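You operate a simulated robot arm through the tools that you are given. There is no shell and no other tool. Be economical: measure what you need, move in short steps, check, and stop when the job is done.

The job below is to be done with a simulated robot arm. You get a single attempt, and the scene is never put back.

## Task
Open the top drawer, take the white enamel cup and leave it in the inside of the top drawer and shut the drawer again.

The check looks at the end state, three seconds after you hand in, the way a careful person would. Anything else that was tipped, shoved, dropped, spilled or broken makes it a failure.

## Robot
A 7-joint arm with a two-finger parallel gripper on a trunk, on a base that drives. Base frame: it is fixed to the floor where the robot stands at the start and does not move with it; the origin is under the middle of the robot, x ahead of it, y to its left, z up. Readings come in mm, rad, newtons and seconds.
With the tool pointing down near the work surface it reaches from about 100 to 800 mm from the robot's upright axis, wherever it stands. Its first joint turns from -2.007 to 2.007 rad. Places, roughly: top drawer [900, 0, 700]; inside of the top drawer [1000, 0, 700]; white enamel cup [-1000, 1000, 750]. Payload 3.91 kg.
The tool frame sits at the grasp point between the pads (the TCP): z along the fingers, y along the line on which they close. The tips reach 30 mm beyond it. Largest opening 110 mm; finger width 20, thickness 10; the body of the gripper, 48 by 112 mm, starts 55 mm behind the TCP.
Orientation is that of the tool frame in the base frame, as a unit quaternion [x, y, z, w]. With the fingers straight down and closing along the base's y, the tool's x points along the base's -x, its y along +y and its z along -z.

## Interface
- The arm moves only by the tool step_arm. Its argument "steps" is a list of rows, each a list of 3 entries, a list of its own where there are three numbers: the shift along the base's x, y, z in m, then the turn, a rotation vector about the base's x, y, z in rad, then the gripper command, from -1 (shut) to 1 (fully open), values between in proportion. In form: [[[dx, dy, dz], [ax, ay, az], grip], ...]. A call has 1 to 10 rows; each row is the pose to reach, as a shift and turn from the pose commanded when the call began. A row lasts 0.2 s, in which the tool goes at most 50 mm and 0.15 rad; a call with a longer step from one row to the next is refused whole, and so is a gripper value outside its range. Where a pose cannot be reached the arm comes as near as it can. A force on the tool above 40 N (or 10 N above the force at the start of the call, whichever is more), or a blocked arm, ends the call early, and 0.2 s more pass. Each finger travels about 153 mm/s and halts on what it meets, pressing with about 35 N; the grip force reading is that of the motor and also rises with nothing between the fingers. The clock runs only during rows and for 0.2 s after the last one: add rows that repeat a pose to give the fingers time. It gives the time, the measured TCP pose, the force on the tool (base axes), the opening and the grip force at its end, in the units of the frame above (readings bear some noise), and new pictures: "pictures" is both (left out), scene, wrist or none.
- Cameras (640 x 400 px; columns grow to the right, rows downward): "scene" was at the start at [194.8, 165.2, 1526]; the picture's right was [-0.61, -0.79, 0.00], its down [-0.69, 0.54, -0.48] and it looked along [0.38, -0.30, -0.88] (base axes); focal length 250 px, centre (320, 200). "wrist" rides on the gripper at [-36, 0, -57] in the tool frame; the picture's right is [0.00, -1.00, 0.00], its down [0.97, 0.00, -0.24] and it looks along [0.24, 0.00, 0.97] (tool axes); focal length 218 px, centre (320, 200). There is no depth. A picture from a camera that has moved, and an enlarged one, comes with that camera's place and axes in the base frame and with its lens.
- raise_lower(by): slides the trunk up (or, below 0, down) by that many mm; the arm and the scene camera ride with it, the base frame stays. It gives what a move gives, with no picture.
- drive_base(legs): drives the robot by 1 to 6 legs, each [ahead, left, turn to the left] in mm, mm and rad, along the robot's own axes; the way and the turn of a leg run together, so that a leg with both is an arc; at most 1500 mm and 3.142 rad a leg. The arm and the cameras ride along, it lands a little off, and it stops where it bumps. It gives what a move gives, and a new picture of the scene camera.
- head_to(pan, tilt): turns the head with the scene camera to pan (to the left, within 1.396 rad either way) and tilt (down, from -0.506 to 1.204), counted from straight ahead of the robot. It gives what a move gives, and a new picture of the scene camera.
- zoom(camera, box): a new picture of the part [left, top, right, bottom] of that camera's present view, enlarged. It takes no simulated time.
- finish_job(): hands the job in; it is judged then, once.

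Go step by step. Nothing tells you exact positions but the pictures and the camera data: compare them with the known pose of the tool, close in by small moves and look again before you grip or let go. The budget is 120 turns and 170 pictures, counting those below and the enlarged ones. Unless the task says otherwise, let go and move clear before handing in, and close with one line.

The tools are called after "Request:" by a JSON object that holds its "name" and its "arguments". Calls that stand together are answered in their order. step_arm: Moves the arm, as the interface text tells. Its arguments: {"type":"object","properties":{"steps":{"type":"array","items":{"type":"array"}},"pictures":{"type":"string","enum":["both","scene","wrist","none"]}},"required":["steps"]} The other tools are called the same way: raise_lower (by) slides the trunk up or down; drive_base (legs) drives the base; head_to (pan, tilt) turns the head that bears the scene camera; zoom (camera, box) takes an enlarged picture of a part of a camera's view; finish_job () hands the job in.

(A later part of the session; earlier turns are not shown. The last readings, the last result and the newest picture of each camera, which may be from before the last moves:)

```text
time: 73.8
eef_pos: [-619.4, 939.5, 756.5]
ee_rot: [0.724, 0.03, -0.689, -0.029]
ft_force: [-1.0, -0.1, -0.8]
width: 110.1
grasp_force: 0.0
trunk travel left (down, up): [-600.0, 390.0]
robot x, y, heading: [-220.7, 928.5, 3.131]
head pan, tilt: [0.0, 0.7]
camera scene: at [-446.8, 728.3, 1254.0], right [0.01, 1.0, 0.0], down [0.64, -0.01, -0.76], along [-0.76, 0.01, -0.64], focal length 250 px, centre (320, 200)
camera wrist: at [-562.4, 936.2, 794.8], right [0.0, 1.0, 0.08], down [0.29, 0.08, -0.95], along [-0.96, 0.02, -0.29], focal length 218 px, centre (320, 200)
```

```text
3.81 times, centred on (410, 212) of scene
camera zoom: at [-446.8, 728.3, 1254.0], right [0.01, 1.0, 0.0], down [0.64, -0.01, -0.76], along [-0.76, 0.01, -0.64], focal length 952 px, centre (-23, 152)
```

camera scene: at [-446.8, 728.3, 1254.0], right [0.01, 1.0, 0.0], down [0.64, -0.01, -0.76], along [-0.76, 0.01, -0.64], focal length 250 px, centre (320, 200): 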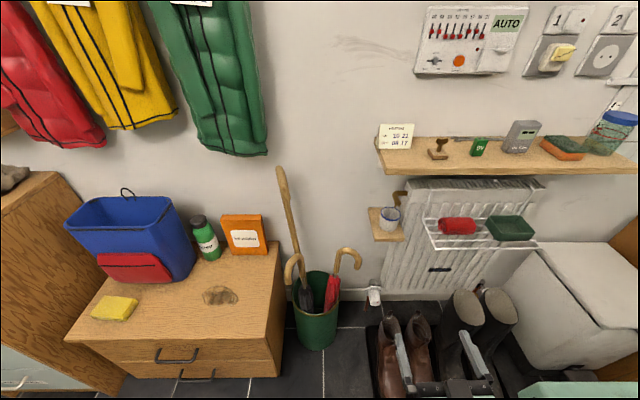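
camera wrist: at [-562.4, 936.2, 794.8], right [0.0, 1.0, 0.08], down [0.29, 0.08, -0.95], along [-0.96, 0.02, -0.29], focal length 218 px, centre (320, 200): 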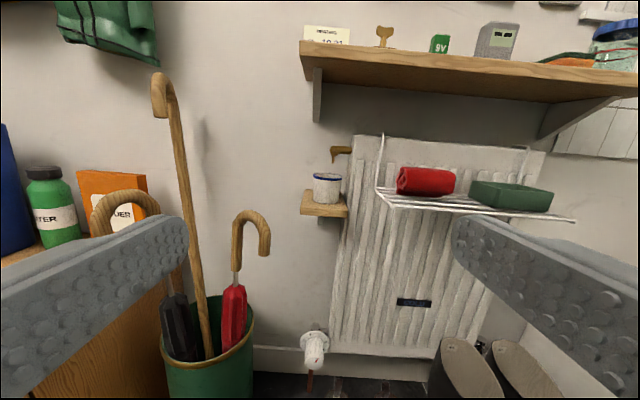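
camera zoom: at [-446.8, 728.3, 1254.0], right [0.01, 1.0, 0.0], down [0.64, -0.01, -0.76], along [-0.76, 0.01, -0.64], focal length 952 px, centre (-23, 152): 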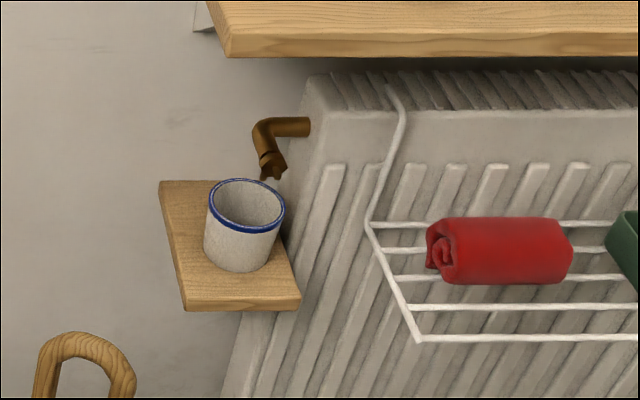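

No handle on the cup; rim about [-1026, 960, 707], base at z ≈ 655, with a bleed tap overhanging just behind it, the radiator/rack to its right. I edge the base 70 mm nearer (boots stay clear), then tilt the tool slightly down and come to pre-grasp.

Request:
{"name": "drive_base", "arguments": {"legs": [[70, 0, 0]]}}

Request:
{"name": "step_arm", "arguments": {"steps": [[[-0.03, 0.003, -0.01], [-0.04, -0.08, 0], 0.8], [[-0.06, 0.006, -0.02], [-0.08, -0.17, 0], 0.8], [[-0.09, 0.01, -0.03], [-0.08, -0.25, 0], 0.8], [[-0.12, 0.015, -0.04], [-0.08, -0.25, 0], 0.8], [[-0.16, 0.02, -0.05], [-0.08, -0.25, 0], 0.8], [[-0.19, 0.02, -0.052], [-0.08, -0.25, 0], 0.8], [[-0.19, 0.02, -0.052], [-0.08, -0.25, 0], 0.8]]}}

```text
time: 74.8
eef_pos: [-689.7, 940.5, 755.2]
ee_rot: [0.724, 0.031, -0.689, -0.03]
ft_force: [-0.7, -0.1, -0.5]
width: 109.6
grasp_force: 0.1
trunk travel left (down, up): [-600.0, 390.0]
robot x, y, heading: [-291.5, 931.3, 3.137]
head pan, tilt: [0.0, 0.7]
camera scene: at [-518.0, 729.0, 1254.0], right [0.01, 1.0, 0.0], down [0.64, -0.01, -0.76], along [-0.76, 0.01, -0.64], focal length 250 px, centre (320, 200)
```

scene: 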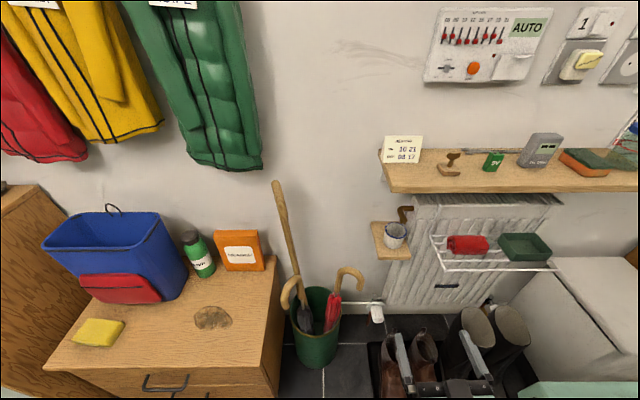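

```text
time: 76.4
eef_pos: [-879.5, 959.0, 704.2]
ee_rot: [0.805, 0.007, -0.594, 0.003]
ft_force: [-0.6, -0.1, 0.2]
width: 99.3
grasp_force: 0.1
out of reach, approached as far as the arm can: row 1, 2, 3
trunk travel left (down, up): [-600.0, 390.0]
robot x, y, heading: [-288.0, 931.2, 3.134]
head pan, tilt: [0.0, 0.7]
camera scene: at [-518.0, 729.0, 1254.0], right [0.01, 1.0, 0.0], down [0.64, -0.01, -0.76], along [-0.76, 0.01, -0.64], focal length 250 px, centre (320, 200)
camera wrist: at [-835.0, 960.6, 755.6], right [-0.01, 1.0, 0.0], down [0.52, 0.01, -0.86], along [-0.86, -0.01, -0.52], focal length 218 px, centre (320, 200)
```

scene: 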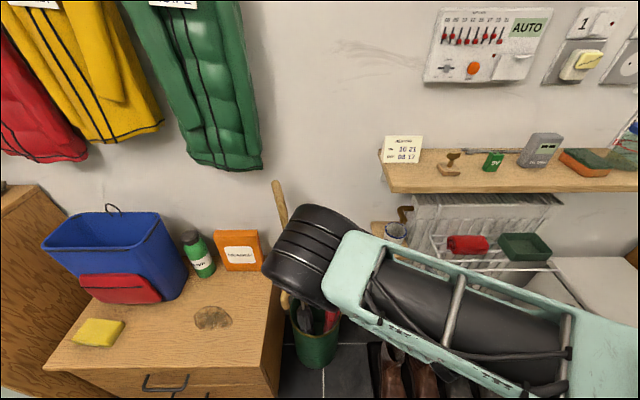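
wrist: 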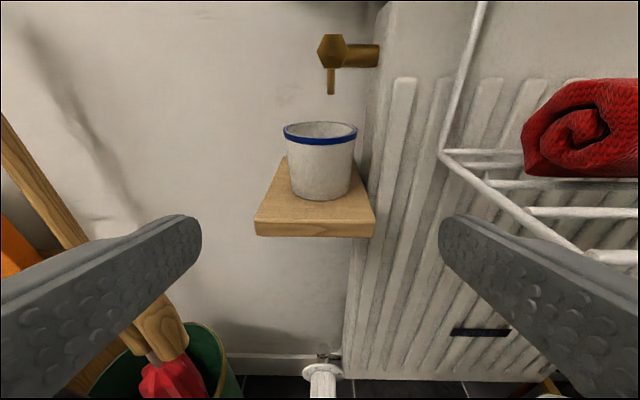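

Cup is centred between the fingers (y ≈ 959). I advance in two stages to the cup.

Request:
{"name": "step_arm", "arguments": {"steps": [[[-0.02, 0, -0.006], [0, 0, 0], 0.8], [[-0.04, 0, -0.012], [0, 0, 0], 0.8], [[-0.06, 0, -0.016], [0, 0, 0], 0.8], [[-0.08, 0, -0.016], [0, 0, 0], 0.8], [[-0.09, 0, -0.016], [0, 0, 0], 0.8], [[-0.09, 0, -0.016], [0, 0, 0], 0.8]]}}

```text
time: 77.8
eef_pos: [-969.7, 960.8, 687.3]
ee_rot: [0.804, 0.007, -0.595, 0.003]
ft_force: [0.6, 0.1, 0.2]
width: 99.0
grasp_force: 0.0
trunk travel left (down, up): [-600.0, 390.0]
robot x, y, heading: [-290.3, 932.0, 3.136]
head pan, tilt: [0.0, 0.7]
camera scene: at [-518.1, 729.0, 1254.0], right [0.01, 1.0, 0.0], down [0.64, -0.01, -0.76], along [-0.76, 0.01, -0.64], focal length 250 px, centre (320, 200)
camera wrist: at [-925.3, 960.2, 739.4], right [-0.01, 1.0, 0.0], down [0.52, 0.01, -0.86], along [-0.86, -0.01, -0.52], focal length 218 px, centre (320, 200)
```

scene: 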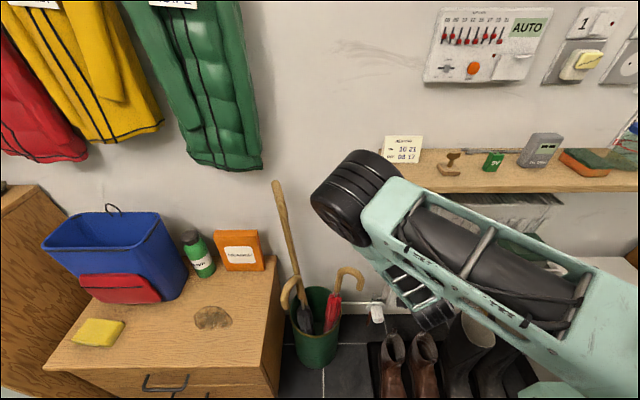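
wrist: 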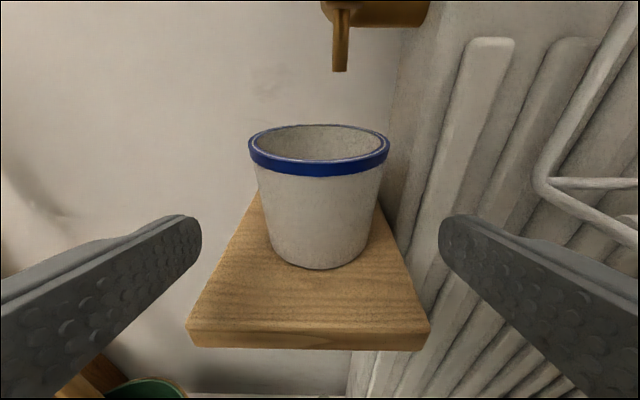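

Request:
{"name": "step_arm", "arguments": {"steps": [[[-0.015, -0.001, 0], [0, 0, 0], 0.8], [[-0.03, -0.001, 0], [0, 0, 0], 0.8], [[-0.045, -0.001, 0], [0, 0, 0], 0.8], [[-0.052, -0.001, 0], [0, 0, 0], 0.8], [[-0.052, -0.001, 0], [0, 0, 0], 0.8]]}}

```text
time: 78.6
eef_pos: [-1002.0, 959.3, 686.9]
ee_rot: [0.808, 0.007, -0.59, 0.001]
ft_force: [17.4, -1.2, 12.3]
width: 97.9
grasp_force: 0.0
trunk travel left (down, up): [-600.0, 390.0]
robot x, y, heading: [-290.2, 930.7, 3.131]
head pan, tilt: [0.0, 0.7]
stopped in row 3: the force on the tool passed its limit (the readings are from after the stop); the commanded pose is now the measured one
camera scene: at [-516.6, 728.9, 1254.4], right [0.01, 1.0, 0.0], down [0.64, -0.01, -0.77], along [-0.77, 0.01, -0.64], focal length 250 px, centre (320, 200)
camera wrist: at [-957.1, 959.6, 738.2], right [-0.01, 1.0, 0.01], down [0.52, 0.01, -0.85], along [-0.85, -0.01, -0.52], focal length 218 px, centre (320, 200)
```

scene: 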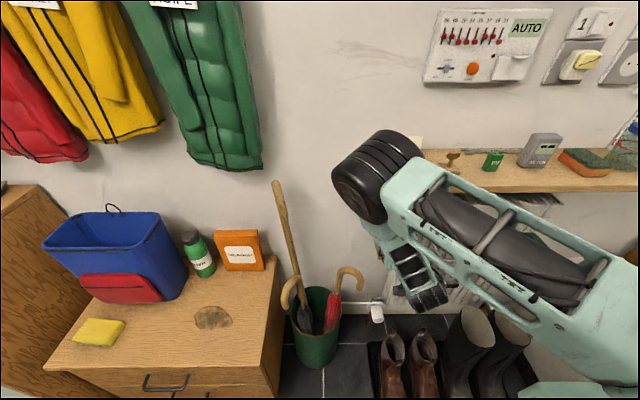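
wrist: 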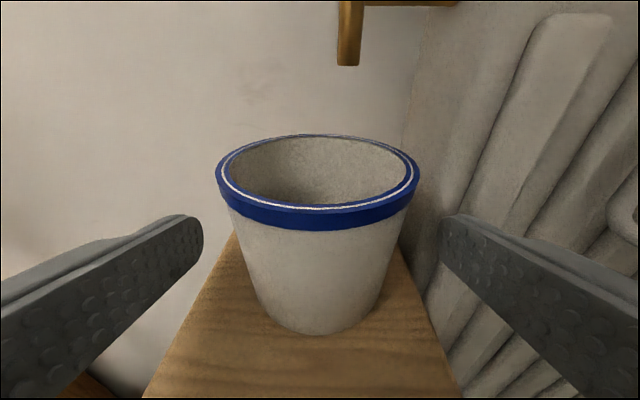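

The right finger met the radiator face beside the cup, so straight-in is too tight. I back off and yaw the hand about 0.6 rad, approaching from front-left so the right finger stays in front of the radiator.

Request:
{"name": "step_arm", "arguments": {"steps": [[[0.03, 0, 0], [0, 0, 0], 0.8], [[0.06, 0, 0.003], [0, 0, 0], 0.8], [[0.065, -0.012, 0.003], [0, 0, -0.14], 0.8], [[0.06, -0.024, 0.003], [0, 0, -0.28], 0.8], [[0.055, -0.034, 0.003], [0, 0, -0.42], 0.8], [[0.05, -0.04, 0.003], [0, 0, -0.52], 0.7], [[0.046, -0.043, 0.003], [0, 0, -0.6], 0.6], [[0.046, -0.043, 0.003], [0, 0, -0.6], 0.5]]}}

```text
time: 80.4
eef_pos: [-956.9, 915.3, 687.5]
ee_rot: [0.773, -0.234, -0.563, -0.174]
ft_force: [0.2, 0.0, 0.6]
width: 82.6
grasp_force: 0.1
trunk travel left (down, up): [-600.0, 390.0]
robot x, y, heading: [-293.2, 929.6, 3.131]
head pan, tilt: [0.0, 0.7]
camera scene: at [-517.7, 729.0, 1254.0], right [0.01, 1.0, 0.0], down [0.64, -0.01, -0.76], along [-0.76, 0.01, -0.64], focal length 250 px, centre (320, 200)
camera wrist: at [-919.5, 892.4, 740.3], right [0.56, 0.83, 0.01], down [0.44, -0.29, -0.85], along [-0.71, 0.48, -0.52], focal length 218 px, centre (320, 200)
```

scene: 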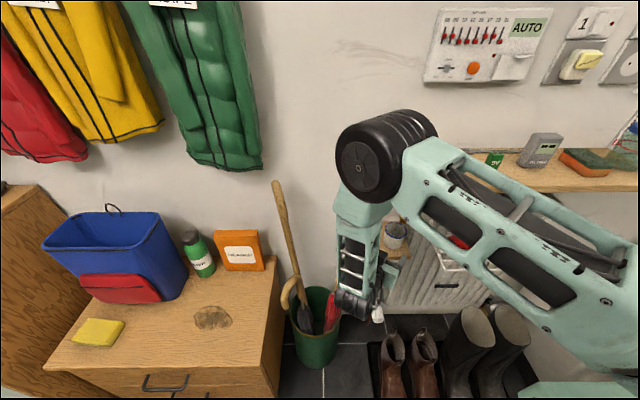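
wrist: 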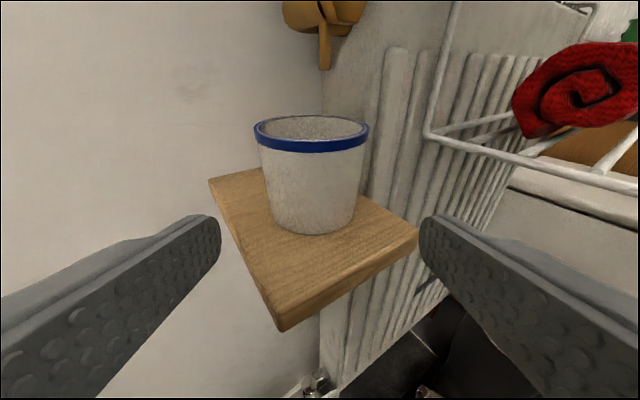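

Now clear on both sides; cup centre ≈ (-1021, 955). I advance 72 mm along the tool's heading.

Request:
{"name": "step_arm", "arguments": {"steps": [[[-0.015, 0.009, 0], [0, 0, 0], 0.5], [[-0.03, 0.019, 0], [0, 0, 0], 0.5], [[-0.045, 0.028, 0], [0, 0, 0], 0.5], [[-0.055, 0.034, 0], [0, 0, 0], 0.5], [[-0.061, 0.038, 0], [0, 0, 0], 0.5], [[-0.061, 0.038, 0], [0, 0, 0], 0.5]], "pictures": "wrist"}}

```text
time: 81.8
eef_pos: [-1017.4, 955.2, 690.2]
ee_rot: [0.773, -0.232, -0.565, -0.173]
ft_force: [0.5, -0.4, 0.2]
width: 82.2
grasp_force: 0.1
trunk travel left (down, up): [-600.0, 390.0]
robot x, y, heading: [-290.1, 928.0, 3.13]
head pan, tilt: [0.0, 0.7]
camera wrist: at [-980.5, 930.8, 740.5], right [0.56, 0.83, 0.01], down [0.44, -0.29, -0.85], along [-0.71, 0.48, -0.52], focal length 218 px, centre (320, 200)
```

wrist: 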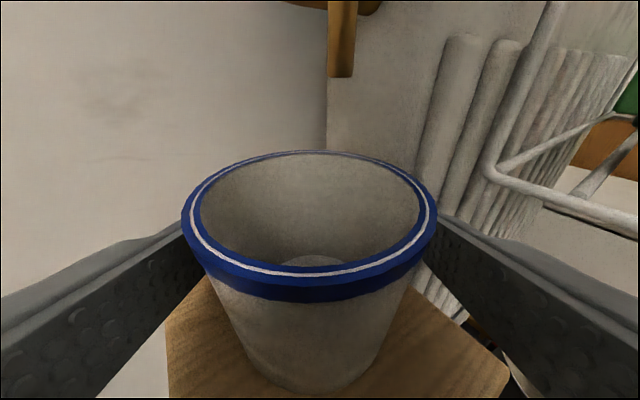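

The cup is empty and between the pads with no contact. I close.

Request:
{"name": "step_arm", "arguments": {"steps": [[[-0.001, -0.002, 0], [0, 0, 0], 0.2], [[-0.001, -0.002, 0], [0, 0, 0], -0.1], [[-0.001, -0.002, 0], [0, 0, 0], -1], [[-0.001, -0.002, 0], [0, 0, 0], -1], [[-0.001, -0.002, 0], [0, 0, 0], -1]], "pictures": "wrist"}}

```text
time: 83.0
eef_pos: [-1017.9, 952.3, 686.9]
ee_rot: [0.773, -0.233, -0.563, -0.174]
ft_force: [-0.2, 1.0, 2.1]
width: 56.9
grasp_force: 34.8
trunk travel left (down, up): [-600.0, 390.0]
robot x, y, heading: [-289.0, 934.3, 3.138]
head pan, tilt: [0.0, 0.7]
camera wrist: at [-981.6, 928.4, 739.9], right [0.56, 0.83, 0.01], down [0.44, -0.29, -0.85], along [-0.71, 0.48, -0.52], focal length 218 px, centre (320, 200)
```

wrist: 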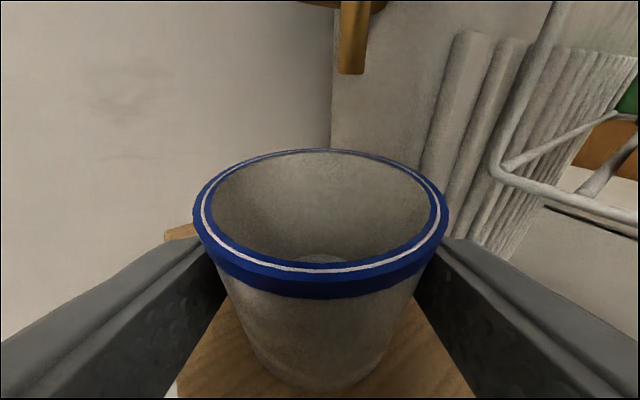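

Firm grip (57 mm). I lift 12 mm and withdraw outward from under the shelf.

Request:
{"name": "step_arm", "arguments": {"steps": [[[0, 0, 0.006], [0, 0, 0], -1], [[0, 0, 0.012], [0, 0, 0], -1], [[0.02, -0.008, 0.014], [0, 0, 0], -1], [[0.045, -0.018, 0.014], [0, 0, 0], -1], [[0.075, -0.028, 0.016], [0, 0, 0], -1], [[0.105, -0.035, 0.018], [0, 0, 0], -1], [[0.135, -0.035, 0.02], [0, 0, 0], -1], [[0.17, -0.035, 0.025], [0, 0, 0], -1], [[0.21, -0.035, 0.03], [0, 0, 0], -1], [[0.25, -0.035, 0.03], [0, 0, 0], -1]]}}

```text
time: 85.2
eef_pos: [-769.8, 916.8, 719.2]
ee_rot: [0.773, -0.233, -0.564, -0.173]
ft_force: [0.0, -0.3, -1.1]
width: 56.8
grasp_force: 35.4
trunk travel left (down, up): [-600.0, 390.0]
robot x, y, heading: [-290.1, 933.5, 3.134]
head pan, tilt: [0.0, 0.7]
camera scene: at [-518.0, 729.1, 1254.0], right [0.01, 1.0, 0.0], down [0.64, -0.01, -0.76], along [-0.76, 0.01, -0.64], focal length 250 px, centre (320, 200)
camera wrist: at [-731.9, 892.2, 770.7], right [0.56, 0.83, 0.01], down [0.44, -0.29, -0.85], along [-0.71, 0.48, -0.52], focal length 218 px, centre (320, 200)
```

scene: 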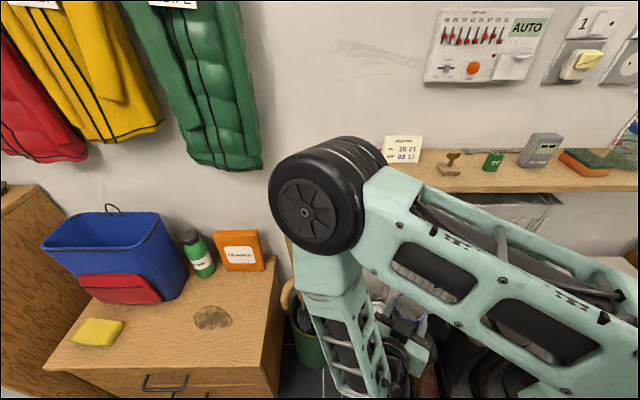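
wrist: 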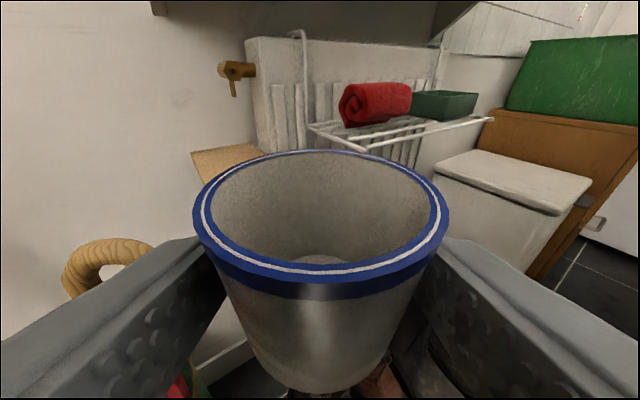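

The cup is free, held upright. I strafe left alongside to put it above the clear front-right part of the low chest (top z ≈ 468).

Request:
{"name": "drive_base", "arguments": {"legs": [[0, 440, 0]]}}

Request:
{"name": "head_to", "arguments": {"pan": 0.0, "tilt": 0.95}}

```text
time: 87.8
eef_pos: [-774.7, 477.4, 718.8]
ee_rot: [0.772, -0.237, -0.563, -0.176]
ft_force: [0.4, 0.3, -1.5]
width: 56.7
grasp_force: 34.6
trunk travel left (down, up): [-600.0, 390.0]
robot x, y, heading: [-296.6, 491.7, 3.119]
head pan, tilt: [0.0, 0.7]
camera scene: at [-525.1, 288.8, 1254.0], right [0.02, 1.0, 0.0], down [0.64, -0.01, -0.76], along [-0.76, 0.01, -0.64], focal length 250 px, centre (320, 200)
```

scene: 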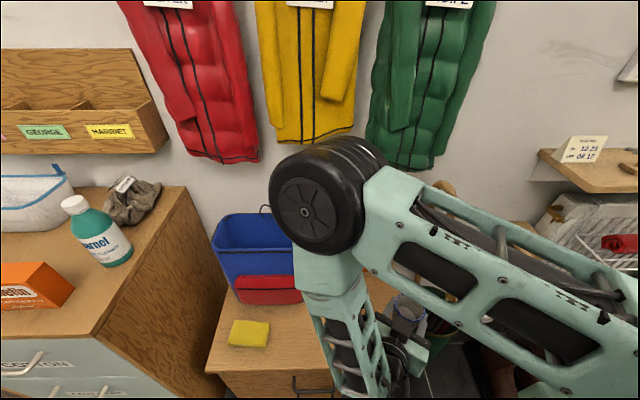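

```text
time: 88.6
eef_pos: [-775.2, 477.4, 719.4]
ee_rot: [0.772, -0.236, -0.563, -0.176]
ft_force: [0.3, -0.7, -0.7]
width: 56.8
grasp_force: 34.6
trunk travel left (down, up): [-600.0, 390.0]
robot x, y, heading: [-293.7, 487.7, 3.124]
head pan, tilt: [0.0, 0.949]
camera scene: at [-512.9, 288.6, 1234.2], right [0.02, 1.0, 0.0], down [0.81, -0.01, -0.58], along [-0.58, 0.01, -0.81], focal length 250 px, centre (320, 200)
```

scene: 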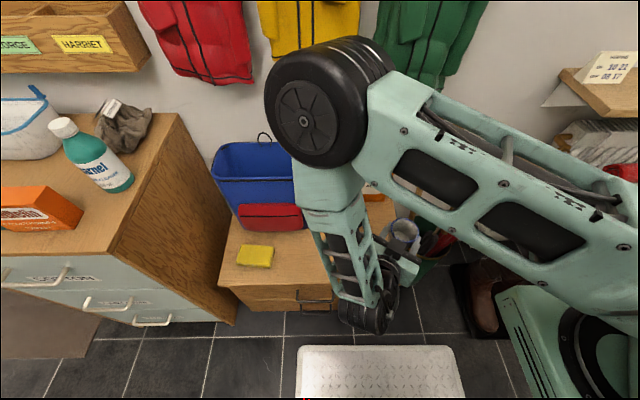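

I shift slightly right for clearance from the blue caddy and move the cup a bit deeper over the chest, then look with the wrist camera.

Request:
{"name": "drive_base", "arguments": {"legs": [[0, -35, 0]]}}

Request:
{"name": "step_arm", "arguments": {"steps": [[[-0.02, 0, -0.02], [0, 0, 0], -1], [[-0.03, 0, -0.05], [0, 0, 0], -1], [[-0.035, 0, -0.08], [0, 0, 0], -1], [[-0.04, 0, -0.11], [0, 0, 0], -1], [[-0.04, 0, -0.11], [0, 0, 0], -1]]}}

```text
time: 89.5
eef_pos: [-774.9, 514.9, 718.3]
ee_rot: [0.772, -0.236, -0.563, -0.176]
ft_force: [-0.2, 0.0, -0.9]
width: 56.8
grasp_force: 34.9
trunk travel left (down, up): [-600.0, 390.0]
robot x, y, heading: [-294.5, 522.0, 3.124]
head pan, tilt: [0.0, 0.949]
camera scene: at [-512.2, 324.7, 1234.2], right [0.02, 1.0, 0.0], down [0.81, -0.01, -0.58], along [-0.58, 0.01, -0.81], focal length 250 px, centre (320, 200)
```

scene: 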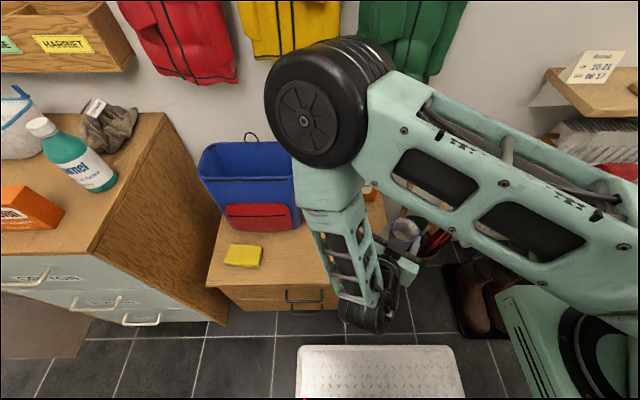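

```text
time: 90.7
eef_pos: [-815.0, 514.4, 608.0]
ee_rot: [0.772, -0.235, -0.564, -0.175]
ft_force: [0.0, 0.4, -0.1]
width: 56.8
grasp_force: 35.5
trunk travel left (down, up): [-600.0, 390.0]
robot x, y, heading: [-297.1, 528.4, 3.122]
head pan, tilt: [0.0, 0.949]
camera scene: at [-512.2, 324.7, 1234.2], right [0.02, 1.0, 0.0], down [0.81, -0.01, -0.58], along [-0.58, 0.01, -0.81], focal length 250 px, centre (320, 200)
camera wrist: at [-777.7, 489.3, 661.0], right [0.56, 0.83, 0.01], down [0.44, -0.29, -0.85], along [-0.7, 0.48, -0.52], focal length 218 px, centre (320, 200)
```

scene: 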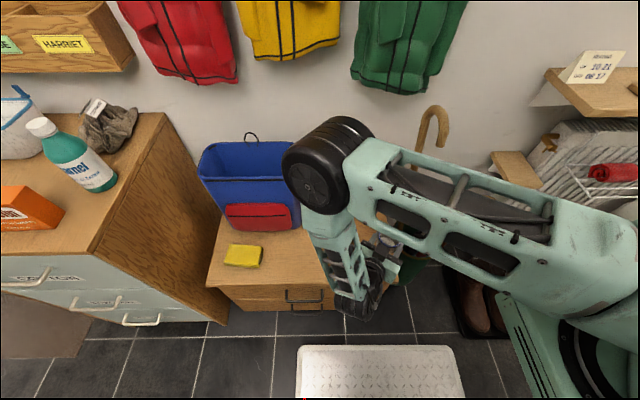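
wrist: 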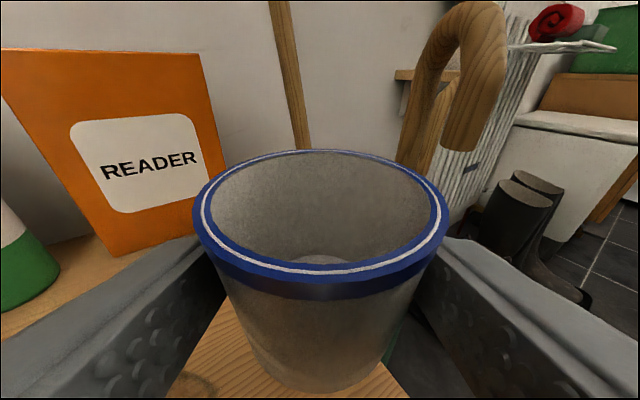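

Below the cup is clear wood (chest right edge y ≈ 571, cup extends to 545); reader card and umbrella hooks are well away. I lower toward the chest top.

Request:
{"name": "step_arm", "arguments": {"steps": [[[0, -0.005, -0.025], [0, 0, 0], -1], [[0, -0.005, -0.05], [0, 0, 0], -1], [[0, -0.005, -0.075], [0, 0, 0], -1], [[0, -0.005, -0.09], [0, 0, 0], -1], [[0, -0.005, -0.09], [0, 0, 0], -1]]}}

```text
time: 91.9
eef_pos: [-815.8, 509.1, 519.4]
ee_rot: [0.772, -0.235, -0.563, -0.175]
ft_force: [-0.1, -0.4, -0.7]
width: 56.8
grasp_force: 35.4
trunk travel left (down, up): [-600.0, 390.0]
robot x, y, heading: [-297.8, 527.7, 3.124]
head pan, tilt: [0.0, 0.949]
camera scene: at [-512.3, 324.7, 1234.2], right [0.02, 1.0, 0.0], down [0.81, -0.01, -0.58], along [-0.58, 0.01, -0.81], focal length 250 px, centre (320, 200)
camera wrist: at [-778.1, 484.2, 570.7], right [0.56, 0.83, 0.01], down [0.44, -0.29, -0.85], along [-0.7, 0.48, -0.52], focal length 218 px, centre (320, 200)
```

scene: 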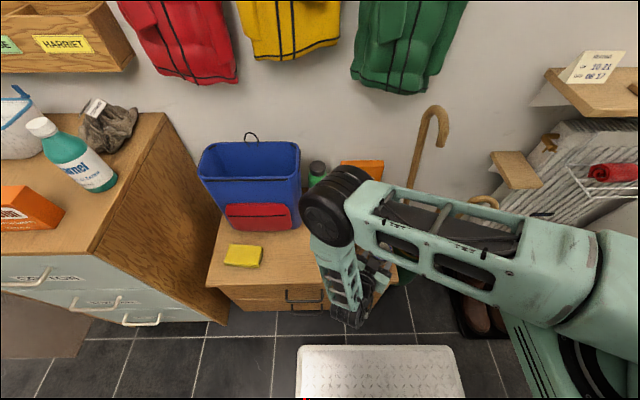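
wrist: 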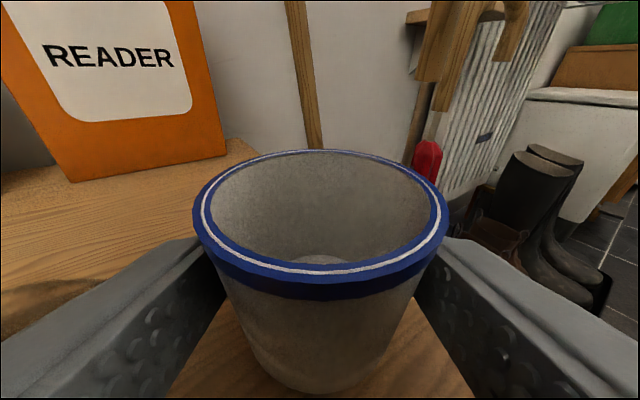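

Request:
{"name": "step_arm", "arguments": {"steps": [[[0, 0, -0.005], [0, 0, 0], -1], [[0, 0, -0.01], [0, 0, 0], -1], [[0, 0, -0.013], [0, 0, 0], -1], [[0, 0, -0.013], [0, 0, 0], -1]], "pictures": "wrist"}}

```text
time: 92.9
eef_pos: [-815.4, 509.9, 506.7]
ee_rot: [0.772, -0.236, -0.564, -0.176]
ft_force: [-3.2, 0.8, 20.4]
width: 56.3
grasp_force: 34.6
trunk travel left (down, up): [-600.0, 390.0]
robot x, y, heading: [-294.0, 524.1, 3.127]
head pan, tilt: [0.0, 0.949]
camera wrist: at [-778.6, 485.1, 558.5], right [0.56, 0.83, 0.0], down [0.43, -0.29, -0.85], along [-0.7, 0.48, -0.52], focal length 218 px, centre (320, 200)
```

wrist: 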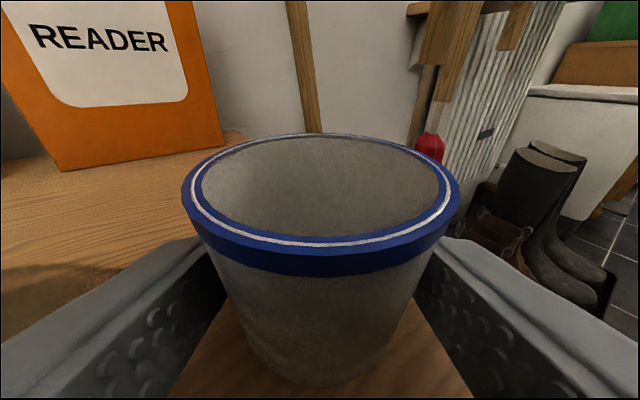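

The cup is standing on the chest (20 N upward). I ease off 2 mm, open, and back out along the tool heading.

Request:
{"name": "step_arm", "arguments": {"steps": [[[0, 0, 0.002], [0, 0, 0], -1], [[0, 0, 0.002], [0, 0, 0], -0.1], [[0, 0, 0.002], [0, 0, 0], 0.1], [[0, 0, 0.002], [0, 0, 0], 0.5], [[0, 0, 0.002], [0, 0, 0], 0.6], [[0.02, -0.013, 0.006], [0, 0, 0], 0.6], [[0.05, -0.033, 0.015], [0, 0, 0], 0.6], [[0.08, -0.054, 0.025], [0, 0, 0], 0.6], [[0.1, -0.067, 0.04], [0, 0, 0], 0.6]]}}

```text
time: 94.9
eef_pos: [-714.5, 441.5, 545.8]
ee_rot: [0.772, -0.236, -0.563, -0.175]
ft_force: [-0.2, -0.2, -0.4]
width: 88.1
grasp_force: 0.2
trunk travel left (down, up): [-600.0, 390.0]
robot x, y, heading: [-295.0, 523.9, 3.123]
head pan, tilt: [0.0, 0.949]
camera scene: at [-512.4, 324.7, 1234.2], right [0.02, 1.0, 0.0], down [0.81, -0.01, -0.58], along [-0.58, 0.01, -0.81], focal length 250 px, centre (320, 200)
camera wrist: at [-677.3, 416.5, 596.8], right [0.56, 0.83, 0.01], down [0.44, -0.29, -0.85], along [-0.7, 0.48, -0.52], focal length 218 px, centre (320, 200)
```

scene: 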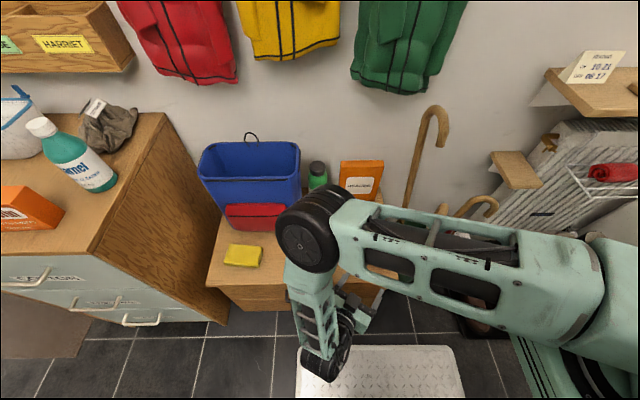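
wrist: 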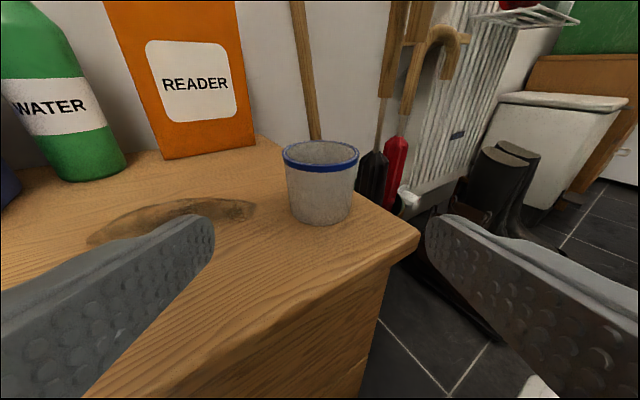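

The cup stands safely. I raise the tool and turn it to point straight down above the cup.

Request:
{"name": "step_arm", "arguments": {"steps": [[[0.01, 0, 0.04], [-0.038, -0.122, 0.051], 0.6], [[0.01, 0, 0.08], [-0.076, -0.244, 0.102], 0.6], [[0.005, 0, 0.12], [-0.114, -0.366, 0.154], 0.6], [[0, 0.005, 0.15], [-0.152, -0.488, 0.205], 0.6], [[-0.01, 0.015, 0.17], [-0.19, -0.61, 0.256], 0.6], [[-0.02, 0.025, 0.18], [-0.227, -0.733, 0.307], 0.6], [[-0.03, 0.035, 0.19], [-0.265, -0.855, 0.358], 0.6], [[-0.04, 0.045, 0.2], [-0.303, -0.977, 0.41], 0.6], [[-0.05, 0.055, 0.2], [-0.341, -1.099, 0.461], 0.6], [[-0.06, 0.06, 0.2], [-0.379, -1.221, 0.512], 0.6]]}}

```text
time: 97.1
eef_pos: [-774.3, 501.8, 745.6]
ee_rot: [1.0, 0.001, 0.0, 0.0]
ft_force: [0.1, 1.2, -0.1]
width: 88.1
grasp_force: 0.0
out of reach, approached as far as the arm can: row 7, 8
trunk travel left (down, up): [-600.0, 390.0]
robot x, y, heading: [-299.2, 522.4, 3.123]
head pan, tilt: [0.0, 0.949]
camera scene: at [-512.2, 324.7, 1234.2], right [0.02, 1.0, 0.0], down [0.81, -0.01, -0.58], along [-0.58, 0.01, -0.81], focal length 250 px, centre (320, 200)
camera wrist: at [-808.6, 502.3, 803.8], right [0.0, 1.0, 0.0], down [0.97, 0.0, 0.24], along [0.24, 0.0, -0.97], focal length 218 px, centre (320, 200)
```

scene: 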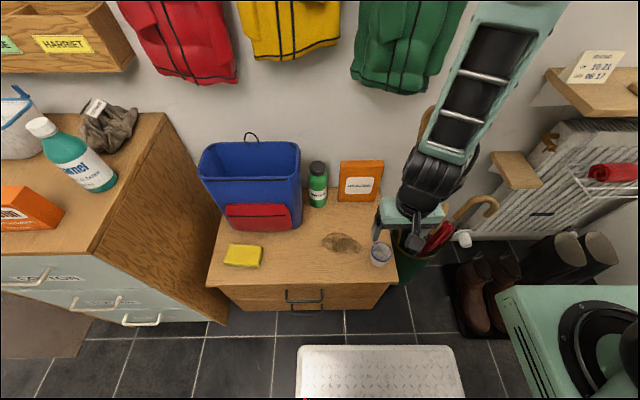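
wrist: 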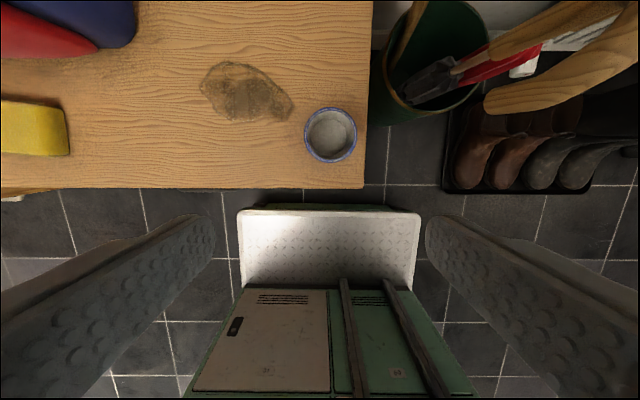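

Cup rim is at about (-823, 514), top z ≈ 530. I move above and partway down, then check.

Request:
{"name": "step_arm", "arguments": {"steps": [[[-0.02, 0.005, -0.02], [0, 0, 0], 0.6], [[-0.04, 0.01, -0.045], [0, 0, 0], 0.6], [[-0.048, 0.012, -0.08], [0, 0, 0], 0.6], [[-0.048, 0.012, -0.115], [0, 0, 0], 0.6], [[-0.048, 0.012, -0.145], [0, 0, 0], 0.6], [[-0.048, 0.012, -0.145], [0, 0, 0], 0.6]]}}

```text
time: 98.5
eef_pos: [-822.4, 514.8, 599.6]
ee_rot: [1.0, 0.001, 0.0, 0.0]
ft_force: [0.1, -0.9, -0.4]
width: 87.8
grasp_force: 0.0
trunk travel left (down, up): [-600.0, 390.0]
robot x, y, heading: [-297.0, 525.6, 3.121]
head pan, tilt: [0.0, 0.949]
camera scene: at [-512.2, 324.7, 1234.2], right [0.02, 1.0, 0.0], down [0.81, -0.01, -0.58], along [-0.58, 0.01, -0.81], focal length 250 px, centre (320, 200)
camera wrist: at [-857.8, 513.9, 657.3], right [0.0, 1.0, 0.0], down [0.97, 0.0, 0.24], along [0.24, 0.0, -0.97], focal length 218 px, centre (320, 200)
```

scene: 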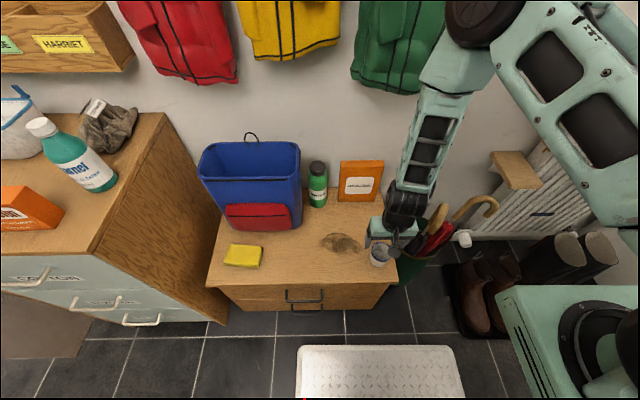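
wrist: 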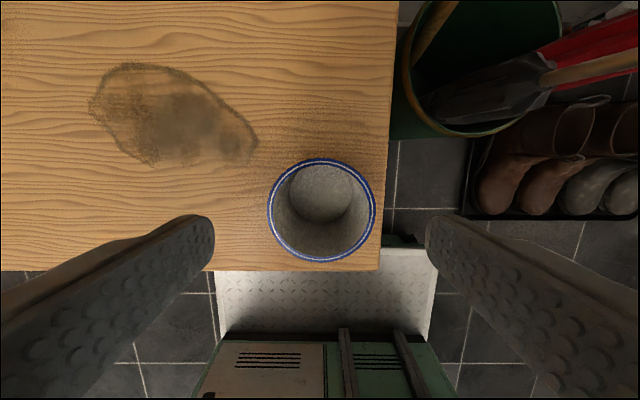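

Perfectly centred. I descend to grip depth and close.

Request:
{"name": "step_arm", "arguments": {"steps": [[[0, 0, -0.025], [0, 0, 0], 0.6], [[0, 0, -0.05], [0, 0, 0], 0.6], [[0, 0, -0.07], [0, 0, 0], 0.6], [[0, 0, -0.08], [0, 0, 0], 0.6], [[0, 0, -0.08], [0, 0, 0], 0.6], [[0, 0, -0.08], [0, 0, 0], 0.1], [[0, 0, -0.08], [0, 0, 0], -1], [[0, 0, -0.08], [0, 0, 0], -1], [[0, 0, -0.08], [0, 0, 0], -1]]}}

```text
time: 100.5
eef_pos: [-822.9, 513.5, 520.1]
ee_rot: [1.0, 0.002, 0.0, 0.0]
ft_force: [0.6, 0.5, 0.9]
width: 58.1
grasp_force: 35.4
trunk travel left (down, up): [-600.0, 390.0]
robot x, y, heading: [-295.6, 522.8, 3.121]
head pan, tilt: [0.0, 0.949]
camera scene: at [-512.3, 324.7, 1234.2], right [0.02, 1.0, 0.0], down [0.81, -0.01, -0.58], along [-0.58, 0.01, -0.81], focal length 250 px, centre (320, 200)
camera wrist: at [-856.8, 514.1, 577.4], right [0.0, 1.0, 0.0], down [0.97, 0.0, 0.24], along [0.24, 0.0, -0.97], focal length 218 px, centre (320, 200)
```

scene: 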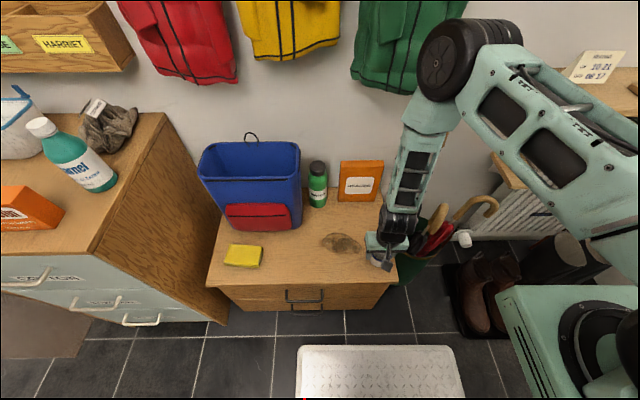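
wrist: 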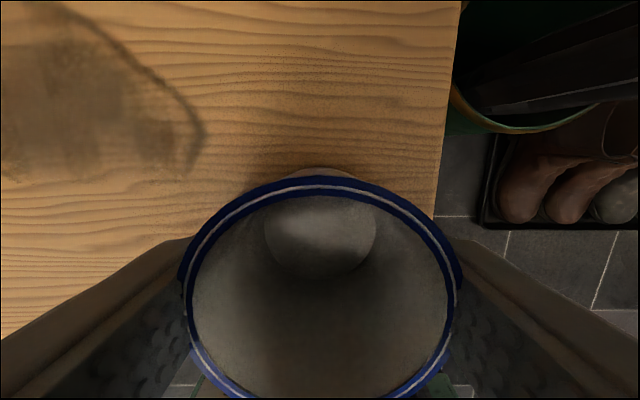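

Gripped from above. I raise with the trunk, straight up.

Request:
{"name": "raise_lower", "arguments": {"by": 300}}

Request:
{"name": "step_arm", "arguments": {"steps": [[[0.03, 0, 0.03], [0, 0, 0], -1], [[0.07, 0, 0.06], [0, 0, 0], -1], [[0.11, 0, 0.09], [0, 0, 0], -1], [[0.15, 0, 0.12], [0, 0, 0], -1], [[0.19, 0, 0.14], [0, 0, 0], -1], [[0.22, 0, 0.15], [0, 0, 0], -1], [[0.22, 0, 0.15], [0, 0, 0], -1]]}}

```text
time: 103.5
eef_pos: [-820.9, 513.8, 819.5]
ee_rot: [1.0, 0.0, 0.0, 0.0]
ft_force: [-0.2, 0.5, -0.9]
width: 58.1
grasp_force: 35.4
trunk travel left (down, up): [-900.0, 90.0]
robot x, y, heading: [-294.9, 519.9, 3.12]
head pan, tilt: [0.0, 0.949]
```

```text
time: 105.1
eef_pos: [-624.4, 472.5, 929.3]
ee_rot: [1.0, 0.001, 0.0, -0.002]
ft_force: [0.2, 0.0, 0.5]
width: 57.9
grasp_force: 34.5
out of reach, approached as far as the arm can: row 4, 5, 6, 7
trunk travel left (down, up): [-900.0, 90.0]
robot x, y, heading: [-298.3, 529.2, 3.125]
head pan, tilt: [0.0, 0.949]
camera scene: at [-512.2, 324.7, 1534.2], right [0.02, 1.0, 0.0], down [0.81, -0.01, -0.58], along [-0.58, 0.01, -0.81], focal length 250 px, centre (320, 200)
camera wrist: at [-658.8, 473.0, 986.9], right [0.0, 1.0, 0.0], down [0.97, 0.0, 0.24], along [0.24, 0.0, -0.97], focal length 218 px, centre (320, 200)
```

scene: 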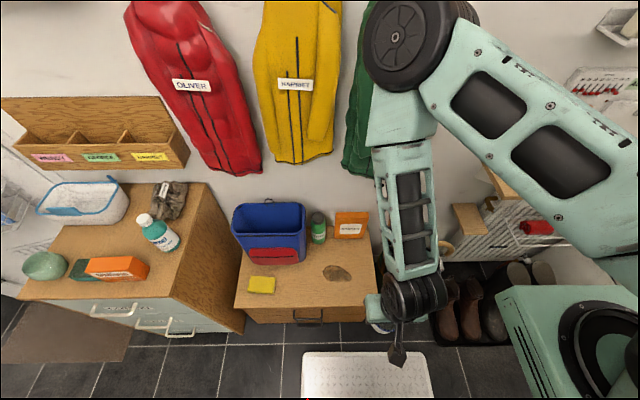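
wrist: 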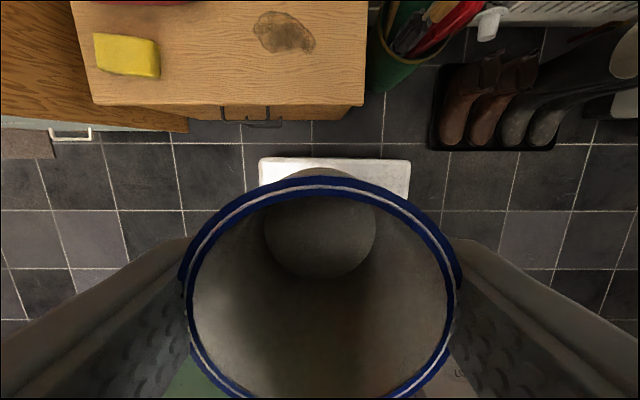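

Held steadily. I turn around toward the counter, strafe to the drawer, keeping behind the open drawer front.

Request:
{"name": "drive_base", "arguments": {"legs": [[0, 0, -1.56], [0, 0, -1.56], [0, -620, 0]]}}

Request:
{"name": "head_to", "arguments": {"pan": 0.0, "tilt": 0.85}}

```text
time: 116.2
eef_pos: [41.6, -36.9, 929.7]
ee_rot: [-0.015, 1.0, -0.001, 0.0]
ft_force: [-0.3, 0.3, -1.3]
width: 58.1
grasp_force: 35.3
trunk travel left (down, up): [-900.0, 90.0]
robot x, y, heading: [-286.3, -100.5, 0.009]
head pan, tilt: [0.0, 0.949]
camera scene: at [-72.2, 108.3, 1534.2], right [0.01, -1.0, 0.0], down [-0.81, -0.01, -0.58], along [0.58, 0.01, -0.81], focal length 250 px, centre (320, 200)
```

scene: 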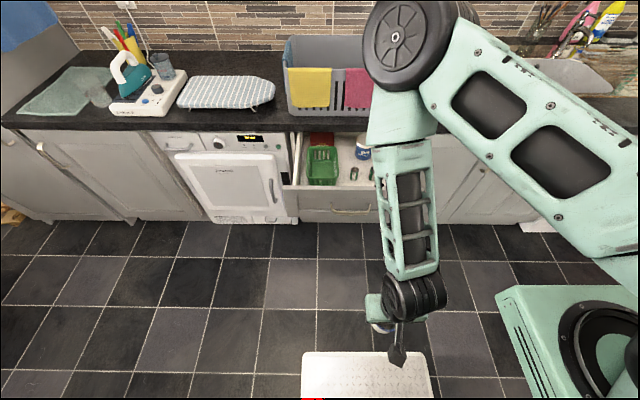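

```text
time: 116.8
eef_pos: [40.6, -38.4, 929.9]
ee_rot: [-0.016, 1.0, -0.001, 0.0]
ft_force: [0.1, 0.7, -0.7]
width: 58.1
grasp_force: 34.4
trunk travel left (down, up): [-900.0, 90.0]
robot x, y, heading: [-289.8, -101.1, 0.013]
head pan, tilt: [0.0, 0.85]
camera scene: at [-66.8, 108.4, 1541.7], right [0.01, -1.0, 0.0], down [-0.75, -0.01, -0.66], along [0.66, 0.01, -0.75], focal length 250 px, centre (320, 200)
```

scene: 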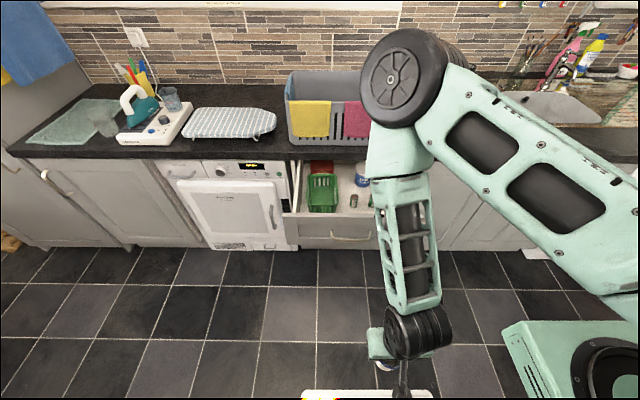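

Request:
{"name": "raise_lower", "arguments": {"by": 60}}

Request:
{"name": "drive_base", "arguments": {"legs": [[230, 0, 0]]}}

Request:
{"name": "step_arm", "arguments": {"steps": [[[0.03, -0.005, 0], [0, 0, 0], -1], [[0.06, -0.01, 0], [0, 0, 0], -1], [[0.09, -0.015, 0], [0, 0, 0], -1], [[0.12, -0.02, 0], [0, 0, 0], -1], [[0.15, -0.025, 0], [0, 0, 0], -1], [[0.18, -0.03, 0], [0, 0, 0], -1], [[0.2, -0.035, 0], [0, 0, 0], -1], [[0.2, -0.035, 0], [0, 0, 0], -1]]}}

```text
time: 117.8
eef_pos: [41.5, -37.6, 990.1]
ee_rot: [-0.016, 1.0, -0.001, 0.0]
ft_force: [-0.1, -0.4, -0.9]
width: 58.0
grasp_force: 35.1
trunk travel left (down, up): [-960.0, 30.0]
robot x, y, heading: [-285.6, -95.3, 0.012]
head pan, tilt: [0.0, 0.85]
```

```text
time: 119.6
eef_pos: [275.2, -33.4, 989.2]
ee_rot: [-0.017, 1.0, -0.002, 0.0]
ft_force: [-0.1, -0.1, -0.3]
width: 58.0
grasp_force: 35.2
trunk travel left (down, up): [-960.0, 30.0]
robot x, y, heading: [-52.3, -99.6, 0.013]
head pan, tilt: [0.0, 0.85]
camera scene: at [166.2, 111.9, 1601.8], right [0.01, -1.0, 0.0], down [-0.75, -0.01, -0.66], along [0.66, 0.01, -0.75], focal length 250 px, centre (320, 200)
```

scene: 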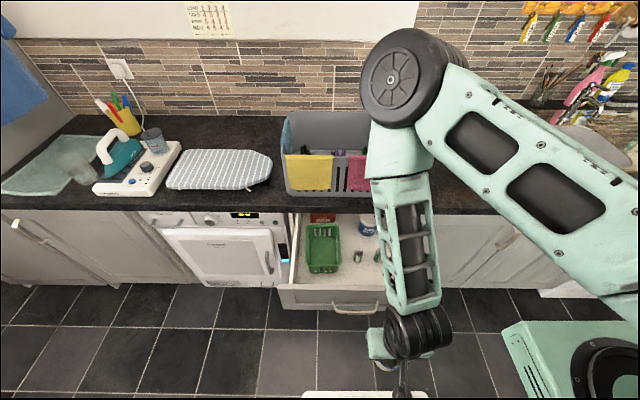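

```text
time: 121.4
eef_pos: [475.9, -69.1, 989.9]
ee_rot: [-0.016, 1.0, -0.002, 0.0]
ft_force: [-0.5, -0.6, -0.1]
width: 57.9
grasp_force: 35.0
trunk travel left (down, up): [-960.0, 30.0]
robot x, y, heading: [-53.8, -97.7, 0.014]
head pan, tilt: [0.0, 0.85]
camera scene: at [166.5, 111.8, 1601.7], right [0.01, -1.0, 0.0], down [-0.75, -0.01, -0.66], along [0.66, 0.01, -0.75], focal length 250 px, centre (320, 200)
camera wrist: at [512.4, -66.9, 1047.0], right [0.03, -1.0, 0.0], down [-0.97, -0.03, 0.24], along [-0.24, -0.01, -0.97], focal length 218 px, centre (320, 200)
```

scene: 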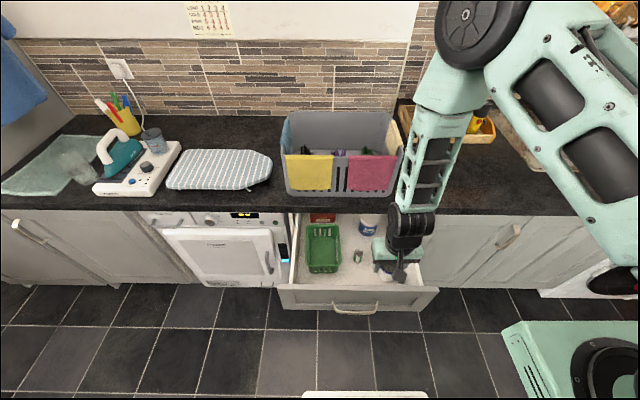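
wrist: 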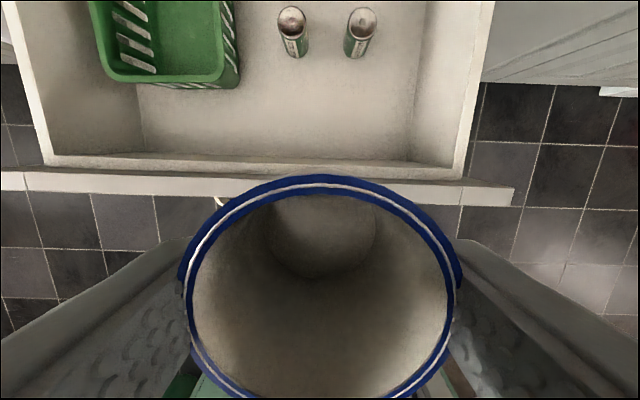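

Clear view into the drawer: the floor between the front panel and the two batteries is empty (x 505–615; floor z ≈ 700). I move over (562, -75) and lower partway.

Request:
{"name": "step_arm", "arguments": {"steps": [[[0.03, -0.002, 0], [0, 0, 0], -1], [[0.06, -0.004, 0], [0, 0, 0], -1], [[0.086, -0.006, 0], [0, 0, 0], -1], [[0.086, -0.006, -0.04], [0, 0, 0], -1], [[0.086, -0.006, -0.08], [0, 0, 0], -1], [[0.086, -0.006, -0.12], [0, 0, 0], -1], [[0.086, -0.006, -0.15], [0, 0, 0], -1], [[0.086, -0.006, -0.15], [0, 0, 0], -1]]}}

```text
time: 123.2
eef_pos: [561.9, -74.5, 839.4]
ee_rot: [-0.016, 1.0, -0.001, 0.0]
ft_force: [-0.6, 1.0, -0.6]
width: 58.0
grasp_force: 35.1
trunk travel left (down, up): [-960.0, 30.0]
robot x, y, heading: [-53.1, -98.3, 0.012]
head pan, tilt: [0.0, 0.85]
camera scene: at [166.5, 111.8, 1601.7], right [0.01, -1.0, 0.0], down [-0.75, -0.01, -0.66], along [0.66, 0.01, -0.75], focal length 250 px, centre (320, 200)
camera wrist: at [598.5, -72.1, 896.6], right [0.03, -1.0, 0.0], down [-0.97, -0.03, 0.24], along [-0.24, -0.01, -0.97], focal length 218 px, centre (320, 200)
```

scene: 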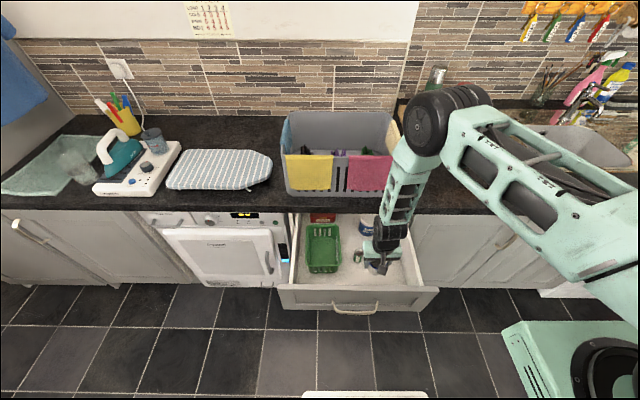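
wrist: 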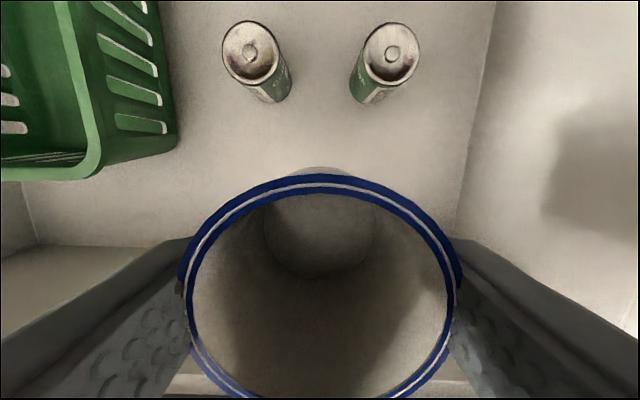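

Clear of the batteries and the basket. I lower on to near the floor.

Request:
{"name": "step_arm", "arguments": {"steps": [[[0, 0, -0.025], [0, 0, 0], -1], [[0, 0, -0.05], [0, 0, 0], -1], [[0, 0, -0.07], [0, 0, 0], -1], [[0, 0, -0.08], [0, 0, 0], -1], [[0, 0, -0.084], [0, 0, 0], -1], [[0, 0, -0.084], [0, 0, 0], -1]]}}

```text
time: 124.6
eef_pos: [562.0, -74.5, 756.5]
ee_rot: [-0.016, 1.0, -0.001, -0.001]
ft_force: [0.6, -0.1, -1.2]
width: 58.2
grasp_force: 35.1
trunk travel left (down, up): [-960.0, 30.0]
robot x, y, heading: [-51.3, -94.3, 0.013]
head pan, tilt: [0.0, 0.85]
camera scene: at [166.5, 111.9, 1601.7], right [0.01, -1.0, 0.0], down [-0.75, -0.01, -0.66], along [0.66, 0.01, -0.75], focal length 250 px, centre (320, 200)
camera wrist: at [598.4, -72.4, 813.5], right [0.03, -1.0, 0.0], down [-0.97, -0.03, 0.24], along [-0.24, -0.01, -0.97], focal length 218 px, centre (320, 200)
```

scene: 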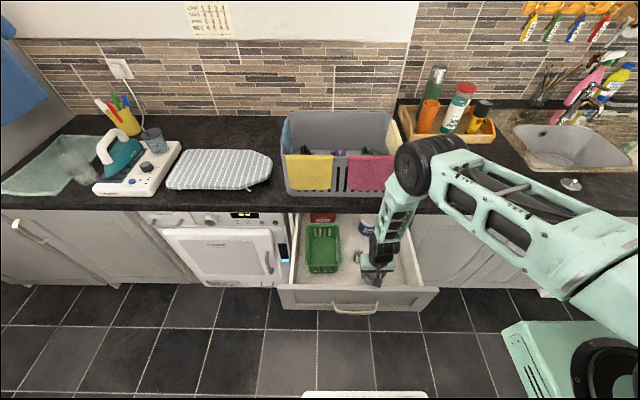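
wrist: 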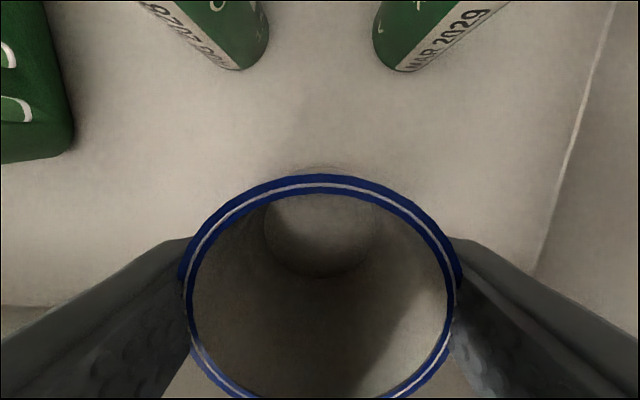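

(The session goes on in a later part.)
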